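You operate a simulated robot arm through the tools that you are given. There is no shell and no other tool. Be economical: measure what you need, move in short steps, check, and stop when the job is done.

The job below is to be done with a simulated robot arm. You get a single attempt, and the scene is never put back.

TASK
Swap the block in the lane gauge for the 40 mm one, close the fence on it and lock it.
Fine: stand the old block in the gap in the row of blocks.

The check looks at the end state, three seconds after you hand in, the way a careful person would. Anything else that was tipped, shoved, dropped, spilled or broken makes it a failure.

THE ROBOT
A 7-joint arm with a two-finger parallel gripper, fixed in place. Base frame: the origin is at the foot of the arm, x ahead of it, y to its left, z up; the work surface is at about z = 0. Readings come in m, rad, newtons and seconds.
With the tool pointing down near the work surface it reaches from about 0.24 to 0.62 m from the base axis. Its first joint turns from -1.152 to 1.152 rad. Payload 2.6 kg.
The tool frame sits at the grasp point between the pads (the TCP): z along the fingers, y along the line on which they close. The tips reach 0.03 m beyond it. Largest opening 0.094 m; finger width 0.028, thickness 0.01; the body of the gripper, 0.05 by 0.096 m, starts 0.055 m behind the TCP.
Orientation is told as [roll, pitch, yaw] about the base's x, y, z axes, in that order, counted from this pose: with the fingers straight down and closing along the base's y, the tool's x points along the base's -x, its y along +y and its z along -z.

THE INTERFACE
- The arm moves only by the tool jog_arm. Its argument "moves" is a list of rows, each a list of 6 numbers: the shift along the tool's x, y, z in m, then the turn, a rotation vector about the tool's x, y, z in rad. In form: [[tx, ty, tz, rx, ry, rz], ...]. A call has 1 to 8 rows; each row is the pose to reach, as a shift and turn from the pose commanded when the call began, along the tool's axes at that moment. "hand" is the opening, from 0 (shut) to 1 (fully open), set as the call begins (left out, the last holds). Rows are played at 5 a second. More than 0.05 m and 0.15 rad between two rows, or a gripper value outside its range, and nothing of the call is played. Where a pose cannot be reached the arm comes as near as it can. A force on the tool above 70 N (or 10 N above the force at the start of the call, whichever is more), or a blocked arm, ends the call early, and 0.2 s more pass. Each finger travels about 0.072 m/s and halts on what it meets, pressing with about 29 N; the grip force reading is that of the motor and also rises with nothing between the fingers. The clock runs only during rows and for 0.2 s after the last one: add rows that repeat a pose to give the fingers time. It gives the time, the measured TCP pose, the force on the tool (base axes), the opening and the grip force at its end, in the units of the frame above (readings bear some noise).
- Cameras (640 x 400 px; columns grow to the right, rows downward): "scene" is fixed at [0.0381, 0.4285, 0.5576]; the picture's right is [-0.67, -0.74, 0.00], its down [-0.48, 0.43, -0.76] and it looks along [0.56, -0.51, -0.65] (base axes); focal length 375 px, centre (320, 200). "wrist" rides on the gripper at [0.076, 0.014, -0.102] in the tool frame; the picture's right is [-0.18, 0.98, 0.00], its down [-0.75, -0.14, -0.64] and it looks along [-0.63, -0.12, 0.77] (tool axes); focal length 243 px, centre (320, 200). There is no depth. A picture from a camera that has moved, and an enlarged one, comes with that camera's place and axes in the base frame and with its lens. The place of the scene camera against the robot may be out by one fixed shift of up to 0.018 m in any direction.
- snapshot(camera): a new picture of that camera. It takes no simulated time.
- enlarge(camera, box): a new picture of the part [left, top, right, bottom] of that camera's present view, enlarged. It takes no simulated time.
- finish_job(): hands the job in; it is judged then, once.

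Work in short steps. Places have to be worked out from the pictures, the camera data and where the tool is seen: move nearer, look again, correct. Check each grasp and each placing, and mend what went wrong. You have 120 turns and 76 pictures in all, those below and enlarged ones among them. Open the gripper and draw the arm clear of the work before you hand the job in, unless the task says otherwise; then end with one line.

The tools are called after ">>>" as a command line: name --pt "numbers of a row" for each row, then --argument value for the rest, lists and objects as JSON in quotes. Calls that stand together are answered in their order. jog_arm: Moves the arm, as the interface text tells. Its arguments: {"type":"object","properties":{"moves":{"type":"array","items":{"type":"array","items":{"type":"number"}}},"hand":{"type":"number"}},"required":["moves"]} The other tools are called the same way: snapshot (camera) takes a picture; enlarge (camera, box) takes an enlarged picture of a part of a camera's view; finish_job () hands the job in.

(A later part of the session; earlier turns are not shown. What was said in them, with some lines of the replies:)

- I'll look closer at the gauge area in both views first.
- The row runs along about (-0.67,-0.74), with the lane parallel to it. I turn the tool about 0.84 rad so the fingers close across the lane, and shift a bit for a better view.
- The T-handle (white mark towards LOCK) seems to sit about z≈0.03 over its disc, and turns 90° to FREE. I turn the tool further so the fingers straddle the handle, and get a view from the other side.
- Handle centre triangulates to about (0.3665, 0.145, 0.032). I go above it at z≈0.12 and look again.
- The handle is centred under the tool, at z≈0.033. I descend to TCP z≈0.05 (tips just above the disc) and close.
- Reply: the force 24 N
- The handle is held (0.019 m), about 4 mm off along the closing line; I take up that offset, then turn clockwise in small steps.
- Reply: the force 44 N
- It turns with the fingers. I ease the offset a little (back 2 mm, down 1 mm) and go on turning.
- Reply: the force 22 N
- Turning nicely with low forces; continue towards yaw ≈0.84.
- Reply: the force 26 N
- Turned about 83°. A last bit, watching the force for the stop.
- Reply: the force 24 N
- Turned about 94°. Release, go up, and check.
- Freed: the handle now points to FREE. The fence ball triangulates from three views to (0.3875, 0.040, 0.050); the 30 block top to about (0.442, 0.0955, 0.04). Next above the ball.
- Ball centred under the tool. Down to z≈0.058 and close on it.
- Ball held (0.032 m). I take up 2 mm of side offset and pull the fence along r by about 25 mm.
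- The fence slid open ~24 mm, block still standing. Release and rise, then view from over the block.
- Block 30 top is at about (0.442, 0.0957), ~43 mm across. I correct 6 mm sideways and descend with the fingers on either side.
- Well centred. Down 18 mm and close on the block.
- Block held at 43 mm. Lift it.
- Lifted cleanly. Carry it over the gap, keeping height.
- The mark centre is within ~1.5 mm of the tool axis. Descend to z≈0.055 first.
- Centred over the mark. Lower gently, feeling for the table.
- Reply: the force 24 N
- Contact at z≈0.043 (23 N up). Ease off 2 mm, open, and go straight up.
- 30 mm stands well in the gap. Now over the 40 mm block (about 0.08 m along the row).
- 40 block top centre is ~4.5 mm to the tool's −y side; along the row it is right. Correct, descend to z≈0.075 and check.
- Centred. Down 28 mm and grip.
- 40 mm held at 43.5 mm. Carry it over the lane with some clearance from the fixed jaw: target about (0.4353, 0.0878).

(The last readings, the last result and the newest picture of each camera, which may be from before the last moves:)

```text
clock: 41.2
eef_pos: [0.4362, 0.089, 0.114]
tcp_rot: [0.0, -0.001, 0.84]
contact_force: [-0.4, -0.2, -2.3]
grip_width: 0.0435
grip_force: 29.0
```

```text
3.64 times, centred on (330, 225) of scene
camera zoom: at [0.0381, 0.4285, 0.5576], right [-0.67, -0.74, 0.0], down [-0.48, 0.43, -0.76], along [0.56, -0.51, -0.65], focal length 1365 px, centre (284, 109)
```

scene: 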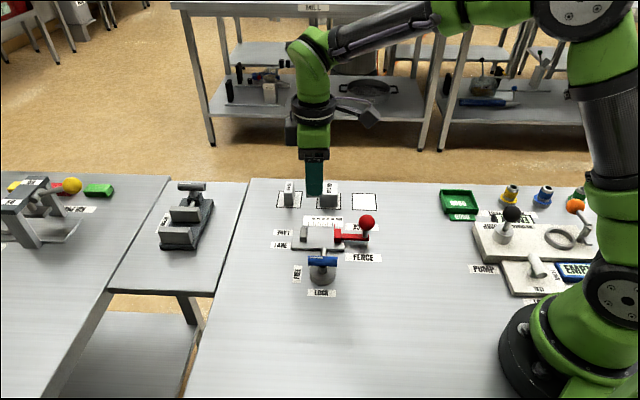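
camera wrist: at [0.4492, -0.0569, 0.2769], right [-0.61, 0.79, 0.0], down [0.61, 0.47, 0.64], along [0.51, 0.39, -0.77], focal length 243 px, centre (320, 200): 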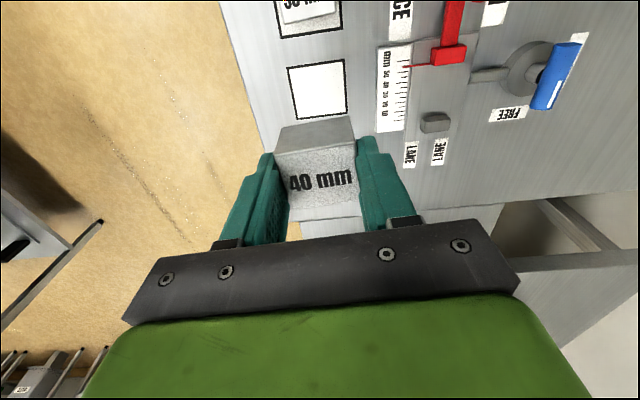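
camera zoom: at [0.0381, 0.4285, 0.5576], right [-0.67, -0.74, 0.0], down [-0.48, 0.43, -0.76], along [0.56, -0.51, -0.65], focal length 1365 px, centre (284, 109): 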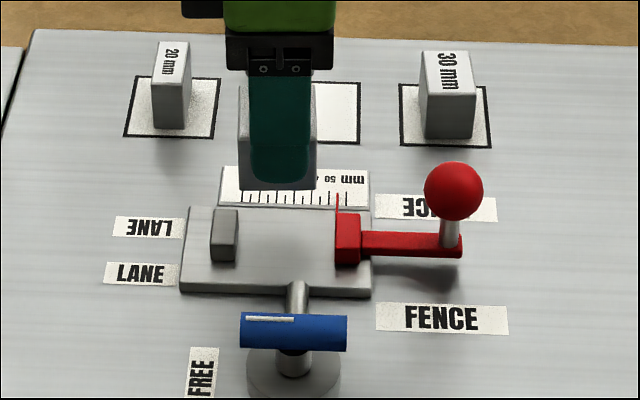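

Alignment looks good with ~3 mm to the jaw; I add 2 mm and lower to just above the bed.

>>> jog_arm --pt "0.002 0 0 0 0 0" --pt "0.002 0 0.025 0 0 0" --pt "0.002 0 0.05 0 0 0" --pt "0.002 0 0.056 0 0 0" --pt "0.002 0 0.056 0 0 0"

>>> enlarge --camera "scene" --box '[260, 170, 400, 280]'

>>> snapshot --camera "wrist"

```text
clock: 42.4
eef_pos: [0.4352, 0.0865, 0.0576]
tcp_rot: [-0.001, -0.001, 0.841]
contact_force: [0.7, -0.3, -1.5]
grip_width: 0.0434
grip_force: 29.0
```

```text
3.64 times, centred on (330, 225) of scene
camera zoom: at [0.0381, 0.4285, 0.5576], right [-0.67, -0.74, 0.0], down [-0.48, 0.43, -0.76], along [0.56, -0.51, -0.65], focal length 1365 px, centre (284, 109)
```

zoom: 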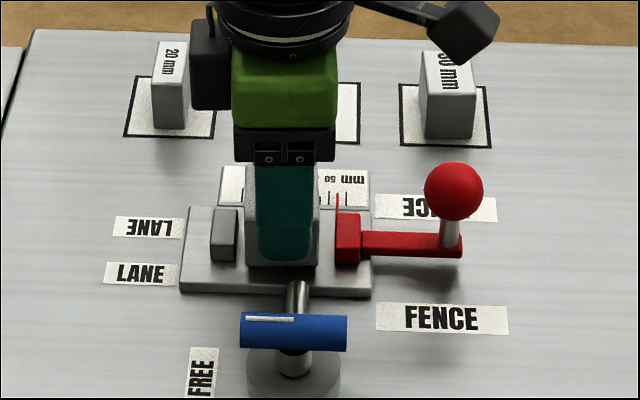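

```text
33 pictures are left
camera wrist: at [0.3735, 0.0405, 0.1595], right [-0.61, 0.79, 0.0], down [0.61, 0.47, 0.64], along [0.51, 0.39, -0.77], focal length 243 px, centre (320, 200)
```

wrist: 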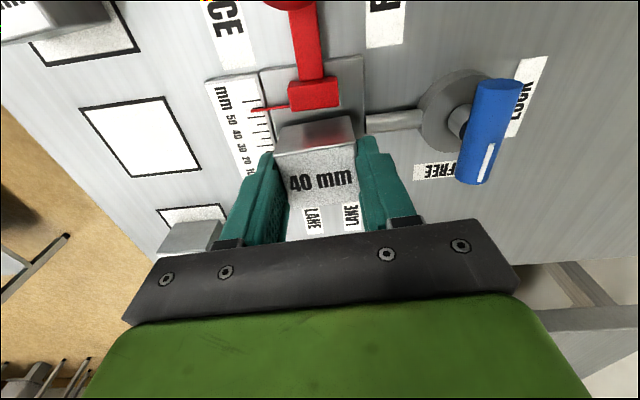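

In the gap between jaw and fence. Lower onto the bed gently.

>>> jog_arm --pt "0 0 0.003 0 0 0" --pt "0 0 0.005 0 0 0" --pt "0 0 0.005 0 0 0"

>>> jog_arm --pt "0 0 0.001 0 0 0" --pt "0 0 0.002 0 0 0" --pt "0 0 0.002 0 0 0"

```text
clock: 43.2
eef_pos: [0.4332, 0.0865, 0.0532]
tcp_rot: [-0.001, 0.0, 0.838]
contact_force: [-0.2, 0.4, -1.5]
grip_width: 0.0434
grip_force: 29.1
```

```text
clock: 44.0
eef_pos: [0.4354, 0.0877, 0.0537]
tcp_rot: [0.001, -0.004, 0.84]
contact_force: [-8.4, -2.5, 19.0]
grip_width: 0.0438
grip_force: 29.0
```

On the bed (19 N). Ease, open, rise.

>>> jog_arm --pt "0 0 -0.0015 0 0 0" --pt "0 0 -0.0015 0 0 0"

>>> jog_arm --pt "0 0 0 0 0 0" --pt "0 0 0 0 0 0" --pt "0 0 0 0 0 0" --pt "0 0 -0.03 0 0 0" --pt "0 0 -0.07 0 0 0" --pt "0 0 -0.1 0 0 0" --pt "0 0 -0.1 0 0 0" --hand 0.7

>>> enlarge --camera "wrist" --box '[200, 20, 440, 230]'

```text
clock: 44.6
eef_pos: [0.4368, 0.0873, 0.0521]
tcp_rot: [0.001, 0.002, 0.841]
contact_force: [1.7, 1.0, 1.9]
grip_width: 0.0435
grip_force: 28.9
```

```text
clock: 46.2
eef_pos: [0.4345, 0.0872, 0.1537]
tcp_rot: [0.001, 0.0, 0.841]
contact_force: [0.0, 0.1, 0.7]
grip_width: 0.0658
grip_force: 0.0
```

```text
1.90 times, centred on (320, 125) of wrist
camera zoom: at [0.3729, 0.0406, 0.2553], right [-0.61, 0.79, 0.0], down [0.61, 0.47, 0.64], along [0.51, 0.39, -0.77], focal length 462 px, centre (320, 343)
```

zoom: 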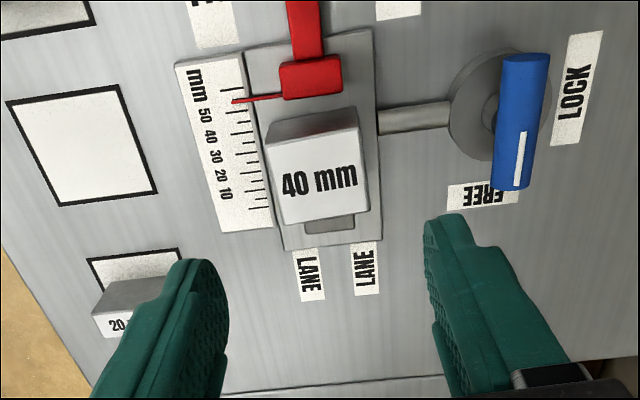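

The 40 sits flat in the lane. Now back to the ball at about (0.3697, 0.0228).

>>> jog_arm --pt "0.03 0.002 0 0 0 0" --pt "0.06 0.004 0 0 0 0" --pt "0.0918 0.005 0 0 0 0" --pt "0.0918 0.005 0.03 0 0 0" --pt "0.0918 0.005 0.05 0 0 0" --pt "0.0918 0.005 0.05 0 0 0"

>>> snapshot --camera "wrist"

```text
clock: 47.6
eef_pos: [0.3688, 0.0228, 0.1029]
tcp_rot: [-0.001, 0.0, 0.839]
contact_force: [0.2, 0.7, 0.3]
grip_width: 0.0655
grip_force: 0.0
```

```text
31 pictures are left
camera wrist: at [0.3087, -0.0242, 0.2053], right [-0.61, 0.79, 0.0], down [0.61, 0.47, 0.64], along [0.51, 0.39, -0.77], focal length 243 px, centre (320, 200)
```

wrist: 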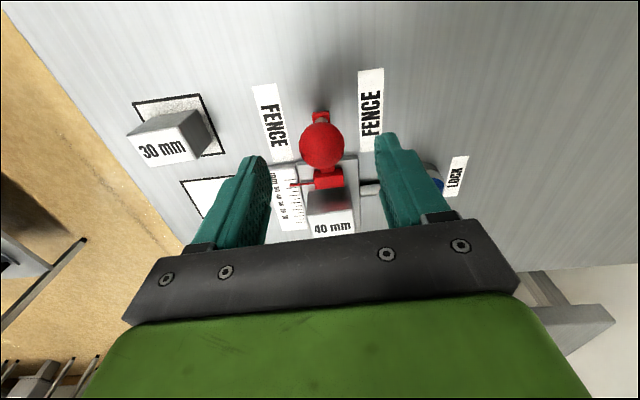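

Ball centred. Down 45 mm and close on it.

>>> jog_arm --pt "0 0 0.025 0 0 0" --pt "0 0 0.045 0 0 0" --pt "0 0 0.045 0 0 0"

>>> jog_arm --pt "0 0 0 0 0 0" --pt "0 0 0 0 0 0" --pt "0 0 0 0 0 0" --pt "0 0 0 0 0 0" --hand 0

```text
clock: 48.4
eef_pos: [0.3699, 0.0221, 0.0582]
tcp_rot: [0.001, 0.0, 0.84]
contact_force: [-0.8, -0.1, -0.6]
grip_width: 0.0657
grip_force: 0.1
```

```text
clock: 49.4
eef_pos: [0.3692, 0.0226, 0.0574]
tcp_rot: [0.005, 0.003, 0.843]
contact_force: [-10.1, 7.6, 2.0]
grip_width: 0.0319
grip_force: 45.1
```

Push the fence towards the block, 10 mm first (with 1.5 mm side easing).

>>> jog_arm --pt "0 0.0015 0 0 0 0" --pt "-0.003 0.0015 0 0 0 0" --pt "-0.006 0.0015 0 0 0 0" --pt "-0.01 0.0015 0 0 0 0" --pt "-0.01 0.0015 0 0 0 0"

>>> jog_arm --pt "-0.001 0 0 0 0 0" --pt "-0.002 0 0 0 0 0" --pt "-0.002 0 0 0 0 0"

>>> enlarge --camera "scene" --box '[280, 190, 380, 270]'

```text
clock: 50.6
eef_pos: [0.3766, 0.0291, 0.058]
tcp_rot: [-0.002, 0.002, 0.838]
contact_force: [6.8, -7.2, -26.6]
grip_width: 0.0314
grip_force: 44.5
```

```text
clock: 51.4
eef_pos: [0.377, 0.031, 0.0579]
tcp_rot: [-0.002, 0.002, 0.837]
contact_force: [13.3, -16.1, -33.1]
grip_width: 0.0319
grip_force: 45.4
```

```text
5.00 times, centred on (330, 230) of scene
camera zoom: at [0.0383, 0.4285, 0.5576], right [-0.67, -0.74, 0.0], down [-0.48, 0.43, -0.76], along [0.56, -0.51, -0.65], focal length 1877 px, centre (270, 50)
```

zoom: 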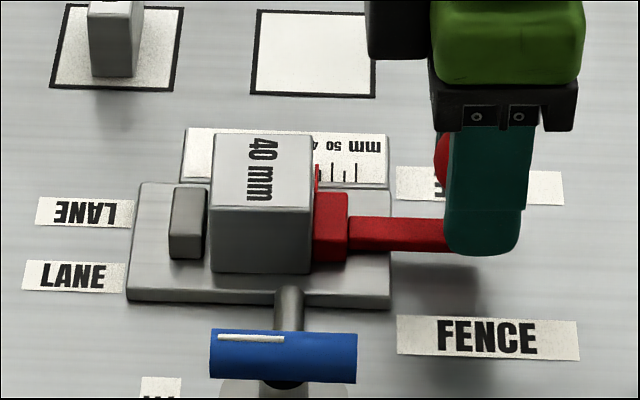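

The fence touches the block; about 2 mm remain to the jaw. Relax the side and vertical offsets and push a few mm more.

>>> jog_arm --pt "0 -0.0018 0.001 0 0 0" --pt "-0.001 -0.0018 0.001 0 0 0" --pt "-0.002 -0.0018 0.001 0 0 0" --pt "-0.003 -0.0018 0.001 0 0 0" --pt "-0.003 -0.0018 0.001 0 0 0"

>>> enlarge --camera "scene" --box '[280, 190, 380, 270]'

```text
clock: 52.6
eef_pos: [0.3788, 0.033, 0.0584]
tcp_rot: [0.001, 0.003, 0.838]
contact_force: [-23.4, -13.1, 21.8]
grip_width: 0.0315
grip_force: 45.1
```

```text
5.00 times, centred on (330, 230) of scene
camera zoom: at [0.038, 0.4285, 0.5577], right [-0.67, -0.74, 0.0], down [-0.48, 0.43, -0.76], along [0.56, -0.51, -0.65], focal length 1877 px, centre (270, 50)
```

zoom: 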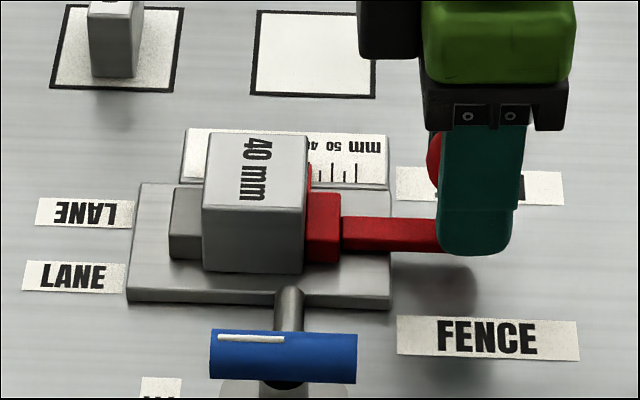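

The block is now against the jaw (about 25 N push). One more mm to be firm, then release and rise.

>>> jog_arm --pt "-0.001 0 0 0 0 0" --pt "-0.001 0 0 0 0 0"

>>> jog_arm --pt "0.001 0 0 0 0 0" --pt "0.0015 0 0 0 0 0" --hand 0.6

>>> jog_arm --pt "0 0 0 0 0 0" --pt "0 0 0 0 0 0" --pt "0 0 -0.03 0 0 0" --pt "0 0 -0.07 0 0 0" --pt "0 0 -0.11 0 0 0" --pt "0 0 -0.14 0 0 0" --pt "0 0 -0.14 0 0 0"

>>> enlarge --camera "wrist" --box '[230, 50, 470, 240]'

>>> enlarge --camera "scene" --box '[280, 190, 380, 270]'

```text
clock: 53.2
eef_pos: [0.3798, 0.0342, 0.0567]
tcp_rot: [0.004, 0.003, 0.839]
contact_force: [-25.1, -14.4, 22.3]
grip_width: 0.0314
grip_force: 44.6
```

```text
clock: 53.8
eef_pos: [0.3812, 0.0332, 0.0568]
tcp_rot: [0.0, -0.002, 0.841]
contact_force: [-0.6, 0.6, -0.1]
grip_width: 0.0563
grip_force: 0.0
```

```text
clock: 55.4
eef_pos: [0.38, 0.0327, 0.1979]
tcp_rot: [-0.001, 0.0, 0.842]
contact_force: [-0.8, 0.1, -0.5]
grip_width: 0.0563
grip_force: 0.0
```

```text
2.11 times, centred on (350, 145) of wrist
camera zoom: at [0.318, -0.0142, 0.2996], right [-0.61, 0.79, 0.0], down [0.61, 0.47, 0.64], along [0.51, 0.39, -0.77], focal length 511 px, centre (257, 316)
```

zoom: 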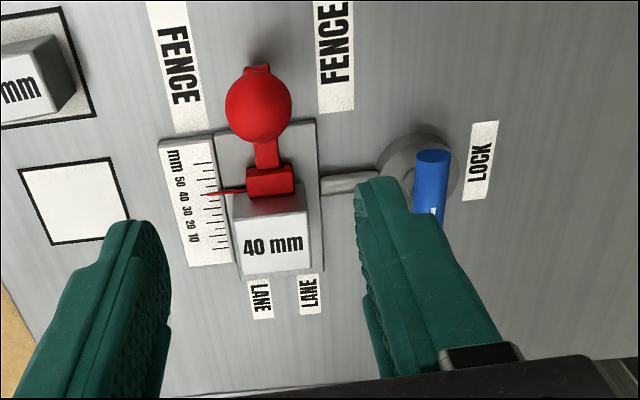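

```text
5.00 times, centred on (330, 230) of scene
camera zoom: at [0.0381, 0.4285, 0.5576], right [-0.67, -0.74, 0.0], down [-0.48, 0.43, -0.76], along [0.56, -0.51, -0.65], focal length 1877 px, centre (270, 50)
```

zoom: 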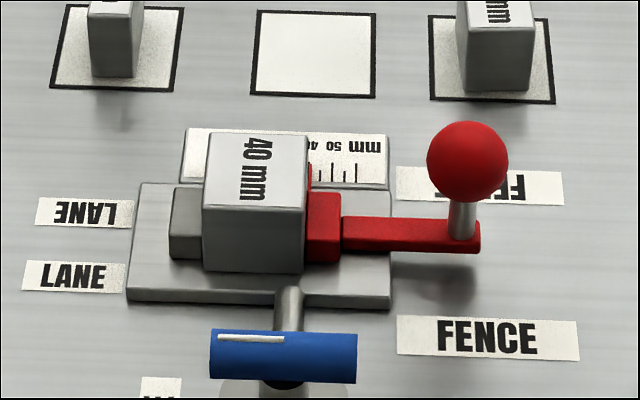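

Fence closed on the block, pointer near 40. Now back over the lock handle.

>>> jog_arm --pt "-0.025 0.028 0 0 0 0.03" --pt "-0.05 0.056 0 0 0 0.06" --pt "-0.0744 0.0848 0 0 0 0.06" --pt "-0.0744 0.0848 0 0 0 0.06" --pt "-0.0744 0.0848 0.04 0 0 0.06" --pt "-0.0744 0.0848 0.08 0 0 0.06" --pt "-0.0744 0.0848 0.1 0 0 0.06" --pt "-0.0744 0.0848 0.1 0 0 0.06"

>>> snapshot --camera "wrist"

```text
clock: 57.2
eef_pos: [0.366, 0.1444, 0.0975]
tcp_rot: [0.001, 0.0, 0.779]
contact_force: [0.1, -0.1, 0.0]
grip_width: 0.0564
grip_force: 0.1
```

```text
26 pictures are left
camera wrist: at [0.3017, 0.1018, 0.1987], right [-0.56, 0.83, 0.0], down [0.64, 0.43, 0.64], along [0.53, 0.36, -0.77], focal length 243 px, centre (320, 200)
```

wrist: 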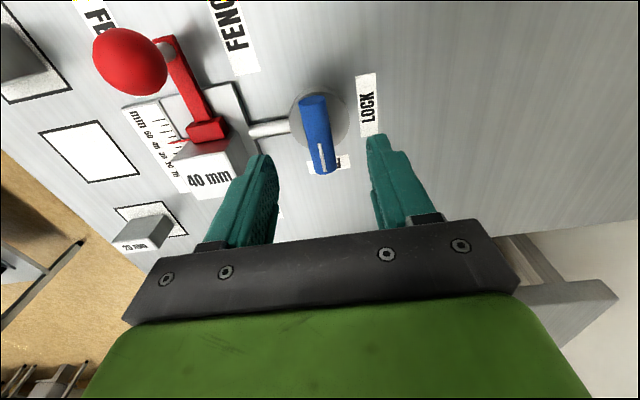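

Handle lies under the tool, aligned. Down 48 mm and grip.

>>> jog_arm --pt "0 -0.0015 0.025 0 0 0" --pt "0 -0.0015 0.048 0 0 0" --pt "0 -0.0015 0.048 0 0 0"

>>> jog_arm --pt "0 0 0 0 0 0" --pt "0 0 0 0 0 0" --pt "0 0 0 0 0 0" --pt "0 0 0 0 0 0" --hand 0

>>> jog_arm --pt "0 0 0 0 0 -0.1" --pt "0 0 0 0 0 -0.2" --pt "0 0 0 0 0 -0.3" --pt "0 0 0 0 0 -0.4" --pt "0 0 0 0 0 -0.4"

>>> snapshot --camera "wrist"

```text
clock: 58.0
eef_pos: [0.3669, 0.1422, 0.0493]
tcp_rot: [0.001, -0.001, 0.781]
contact_force: [0.3, -1.2, -0.5]
grip_width: 0.0565
grip_force: 0.1
```

```text
clock: 59.0
eef_pos: [0.3656, 0.1445, 0.0492]
tcp_rot: [0.001, 0.0, 0.781]
contact_force: [-7.5, 7.2, 0.7]
grip_width: 0.018
grip_force: 44.8
```

```text
clock: 60.2
eef_pos: [0.3663, 0.1439, 0.0494]
tcp_rot: [0.004, 0.0, 1.184]
contact_force: [-23.8, 12.0, 13.4]
grip_width: 0.0177
grip_force: 45.0
```

```text
25 pictures are left
camera wrist: at [0.3241, 0.0798, 0.1513], right [-0.84, 0.54, 0.0], down [0.42, 0.64, 0.64], along [0.35, 0.54, -0.77], focal length 243 px, centre (320, 200)
```

wrist: 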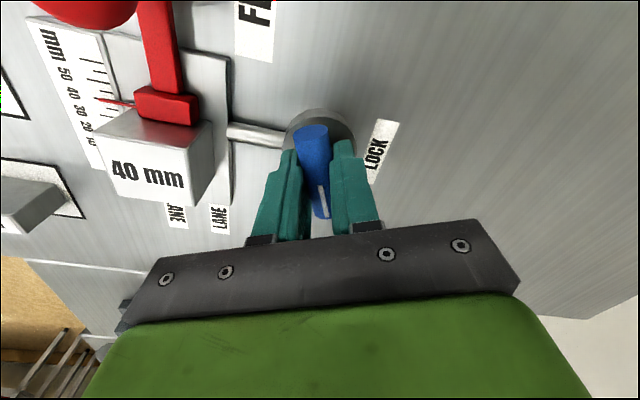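

Turning well; ease 2 mm sideways and continue.

>>> jog_arm --pt "0 0.002 0 0 0 -0.1" --pt "0 0.002 0 0 0 -0.22" --pt "0 0.002 0 0 0 -0.34" --pt "0 0.002 0 0 0 -0.46" --pt "0 0.002 0 0 0 -0.58" --pt "0 0.002 0 0 0 -0.7" --pt "0 0.002 0 0 0 -0.7"

>>> jog_arm --pt "0 0 0 0 0 -0.1" --pt "0 0 0 0 0 -0.2" --pt "0 0 0 0 0 -0.3" --pt "0 0 0 0 0 -0.4" --pt "0 0 0 0 0 -0.47" --pt "0 0 0 0 0 -0.47"

>>> snapshot --camera "wrist"

```text
clock: 61.8
eef_pos: [0.3644, 0.1436, 0.0487]
tcp_rot: [0.001, 0.0, 1.882]
contact_force: [-19.1, 6.7, 13.5]
grip_width: 0.0176
grip_force: 44.6
```

```text
clock: 63.2
eef_pos: [0.3659, 0.1438, 0.0488]
tcp_rot: [0.004, -0.001, 2.35]
contact_force: [-26.2, 2.4, 19.5]
grip_width: 0.0178
grip_force: 45.0
```

```text
24 pictures are left
camera wrist: at [0.4086, 0.0807, 0.1511], right [-0.83, -0.56, 0.0], down [-0.43, 0.64, 0.64], along [-0.36, 0.53, -0.77], focal length 243 px, centre (320, 200)
```

wrist: 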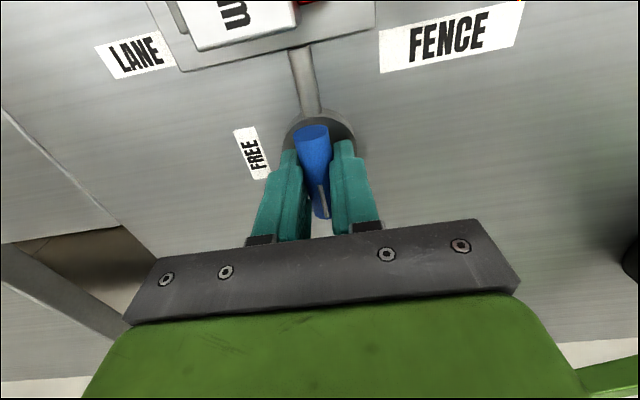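

Nearly there; turn to yaw ≈2.46, the start angle plus a little, then release and look.

>>> jog_arm --pt "0 0 0 0 0 -0.05" --pt "0 0 0 0 0 -0.11" --pt "0 0 0 0 0 -0.11"

>>> jog_arm --pt "0 0 0 0 0 0" --pt "0 0 0 0 0 0" --pt "0 0 0 0 0 0" --pt "0 0 -0.04 0 0 0" --pt "0 0 -0.08 0 0 0" --pt "0 0 -0.12 0 0 0" --pt "0 0 -0.15 0 0 0" --pt "0 0 -0.15 0 0 0" --hand 0.6

>>> enlarge --camera "scene" --box '[250, 180, 410, 310]'

>>> snapshot --camera "wrist"

```text
clock: 64.0
eef_pos: [0.3659, 0.1439, 0.0482]
tcp_rot: [0.002, -0.002, 2.452]
contact_force: [-13.7, -2.8, 12.4]
grip_width: 0.0205
grip_force: 45.1
```

```text
clock: 65.8
eef_pos: [0.3668, 0.1446, 0.1976]
tcp_rot: [0.0, -0.001, 2.462]
contact_force: [0.0, -0.3, 0.8]
grip_width: 0.0565
grip_force: 0.0
```

```text
3.08 times, centred on (330, 245) of scene
camera zoom: at [0.0381, 0.4285, 0.5576], right [-0.67, -0.74, 0.0], down [-0.48, 0.43, -0.76], along [0.56, -0.51, -0.65], focal length 1155 px, centre (289, 62)
```

zoom: 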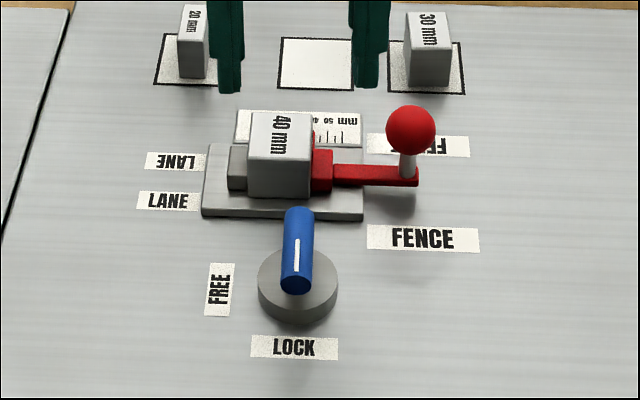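

```text
22 pictures are left
camera wrist: at [0.4162, 0.086, 0.3006], right [-0.76, -0.65, 0.0], down [-0.5, 0.58, 0.64], along [-0.42, 0.49, -0.77], focal length 243 px, centre (320, 200)
```

wrist: 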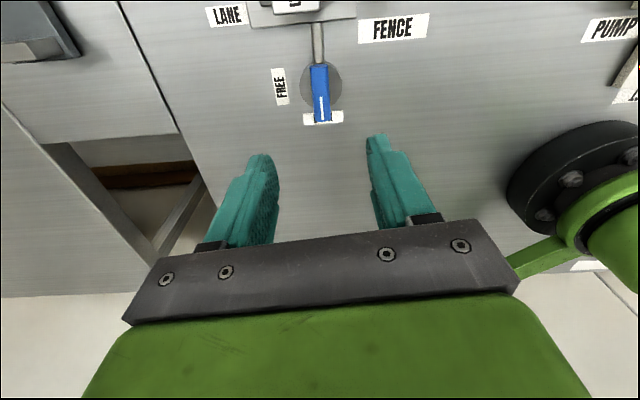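

The handle is back at its LOCK stop (the grip widened at the end). I draw the arm up and clear, open, and take a last close look.

>>> jog_arm --pt "0 0 -0.04 0 0 0" --pt "0 0 -0.08 0 0 0" --pt "-0.03 0 -0.1 0 0 0" --pt "-0.03 0 -0.1 0 0 0" --hand 1

>>> enlarge --camera "scene" --box '[270, 180, 380, 305]'

>>> snapshot --camera "scene"

```text
clock: 66.8
eef_pos: [0.3421, 0.1628, 0.2996]
tcp_rot: [0.0, 0.0, 2.459]
contact_force: [0.3, -0.7, 0.6]
grip_width: 0.0941
grip_force: 0.0
```

```text
3.20 times, centred on (325, 242) of scene
camera zoom: at [0.0381, 0.4285, 0.5576], right [-0.67, -0.74, 0.0], down [-0.48, 0.43, -0.76], along [0.56, -0.51, -0.65], focal length 1201 px, centre (304, 64)
```

zoom: 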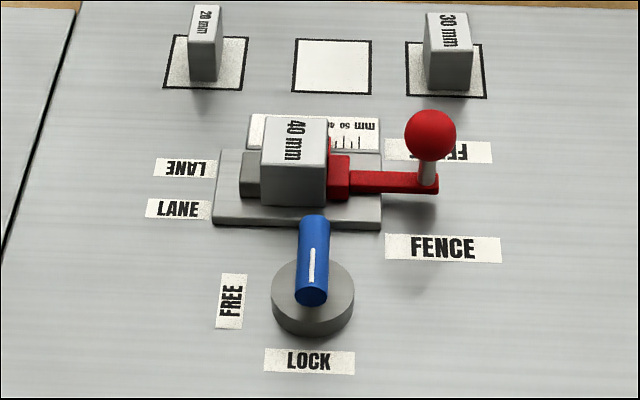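

```text
20 pictures are left
```

scene: 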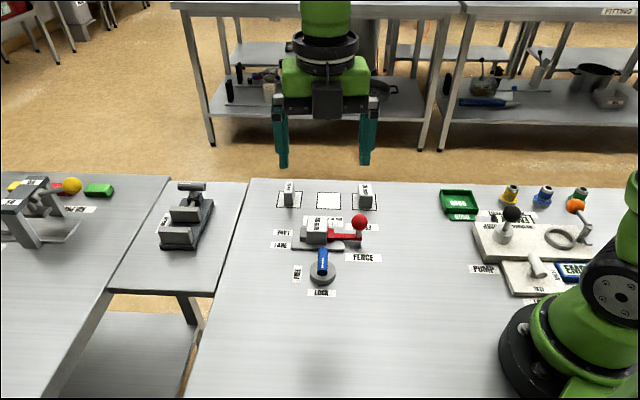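

Everything is in place: the 40 mm block is clamped in the lane, the lever is at LOCK, and the 30 mm block stands in the former gap. The arm is clear, so I hand in.

>>> finish_job

```text
The job is handed in.
```

The 40 mm block is in the lane gauge with the fence closed on it and locked, and the old 30 mm block stands in the row's gap; I saw nothing else moved or tipped.
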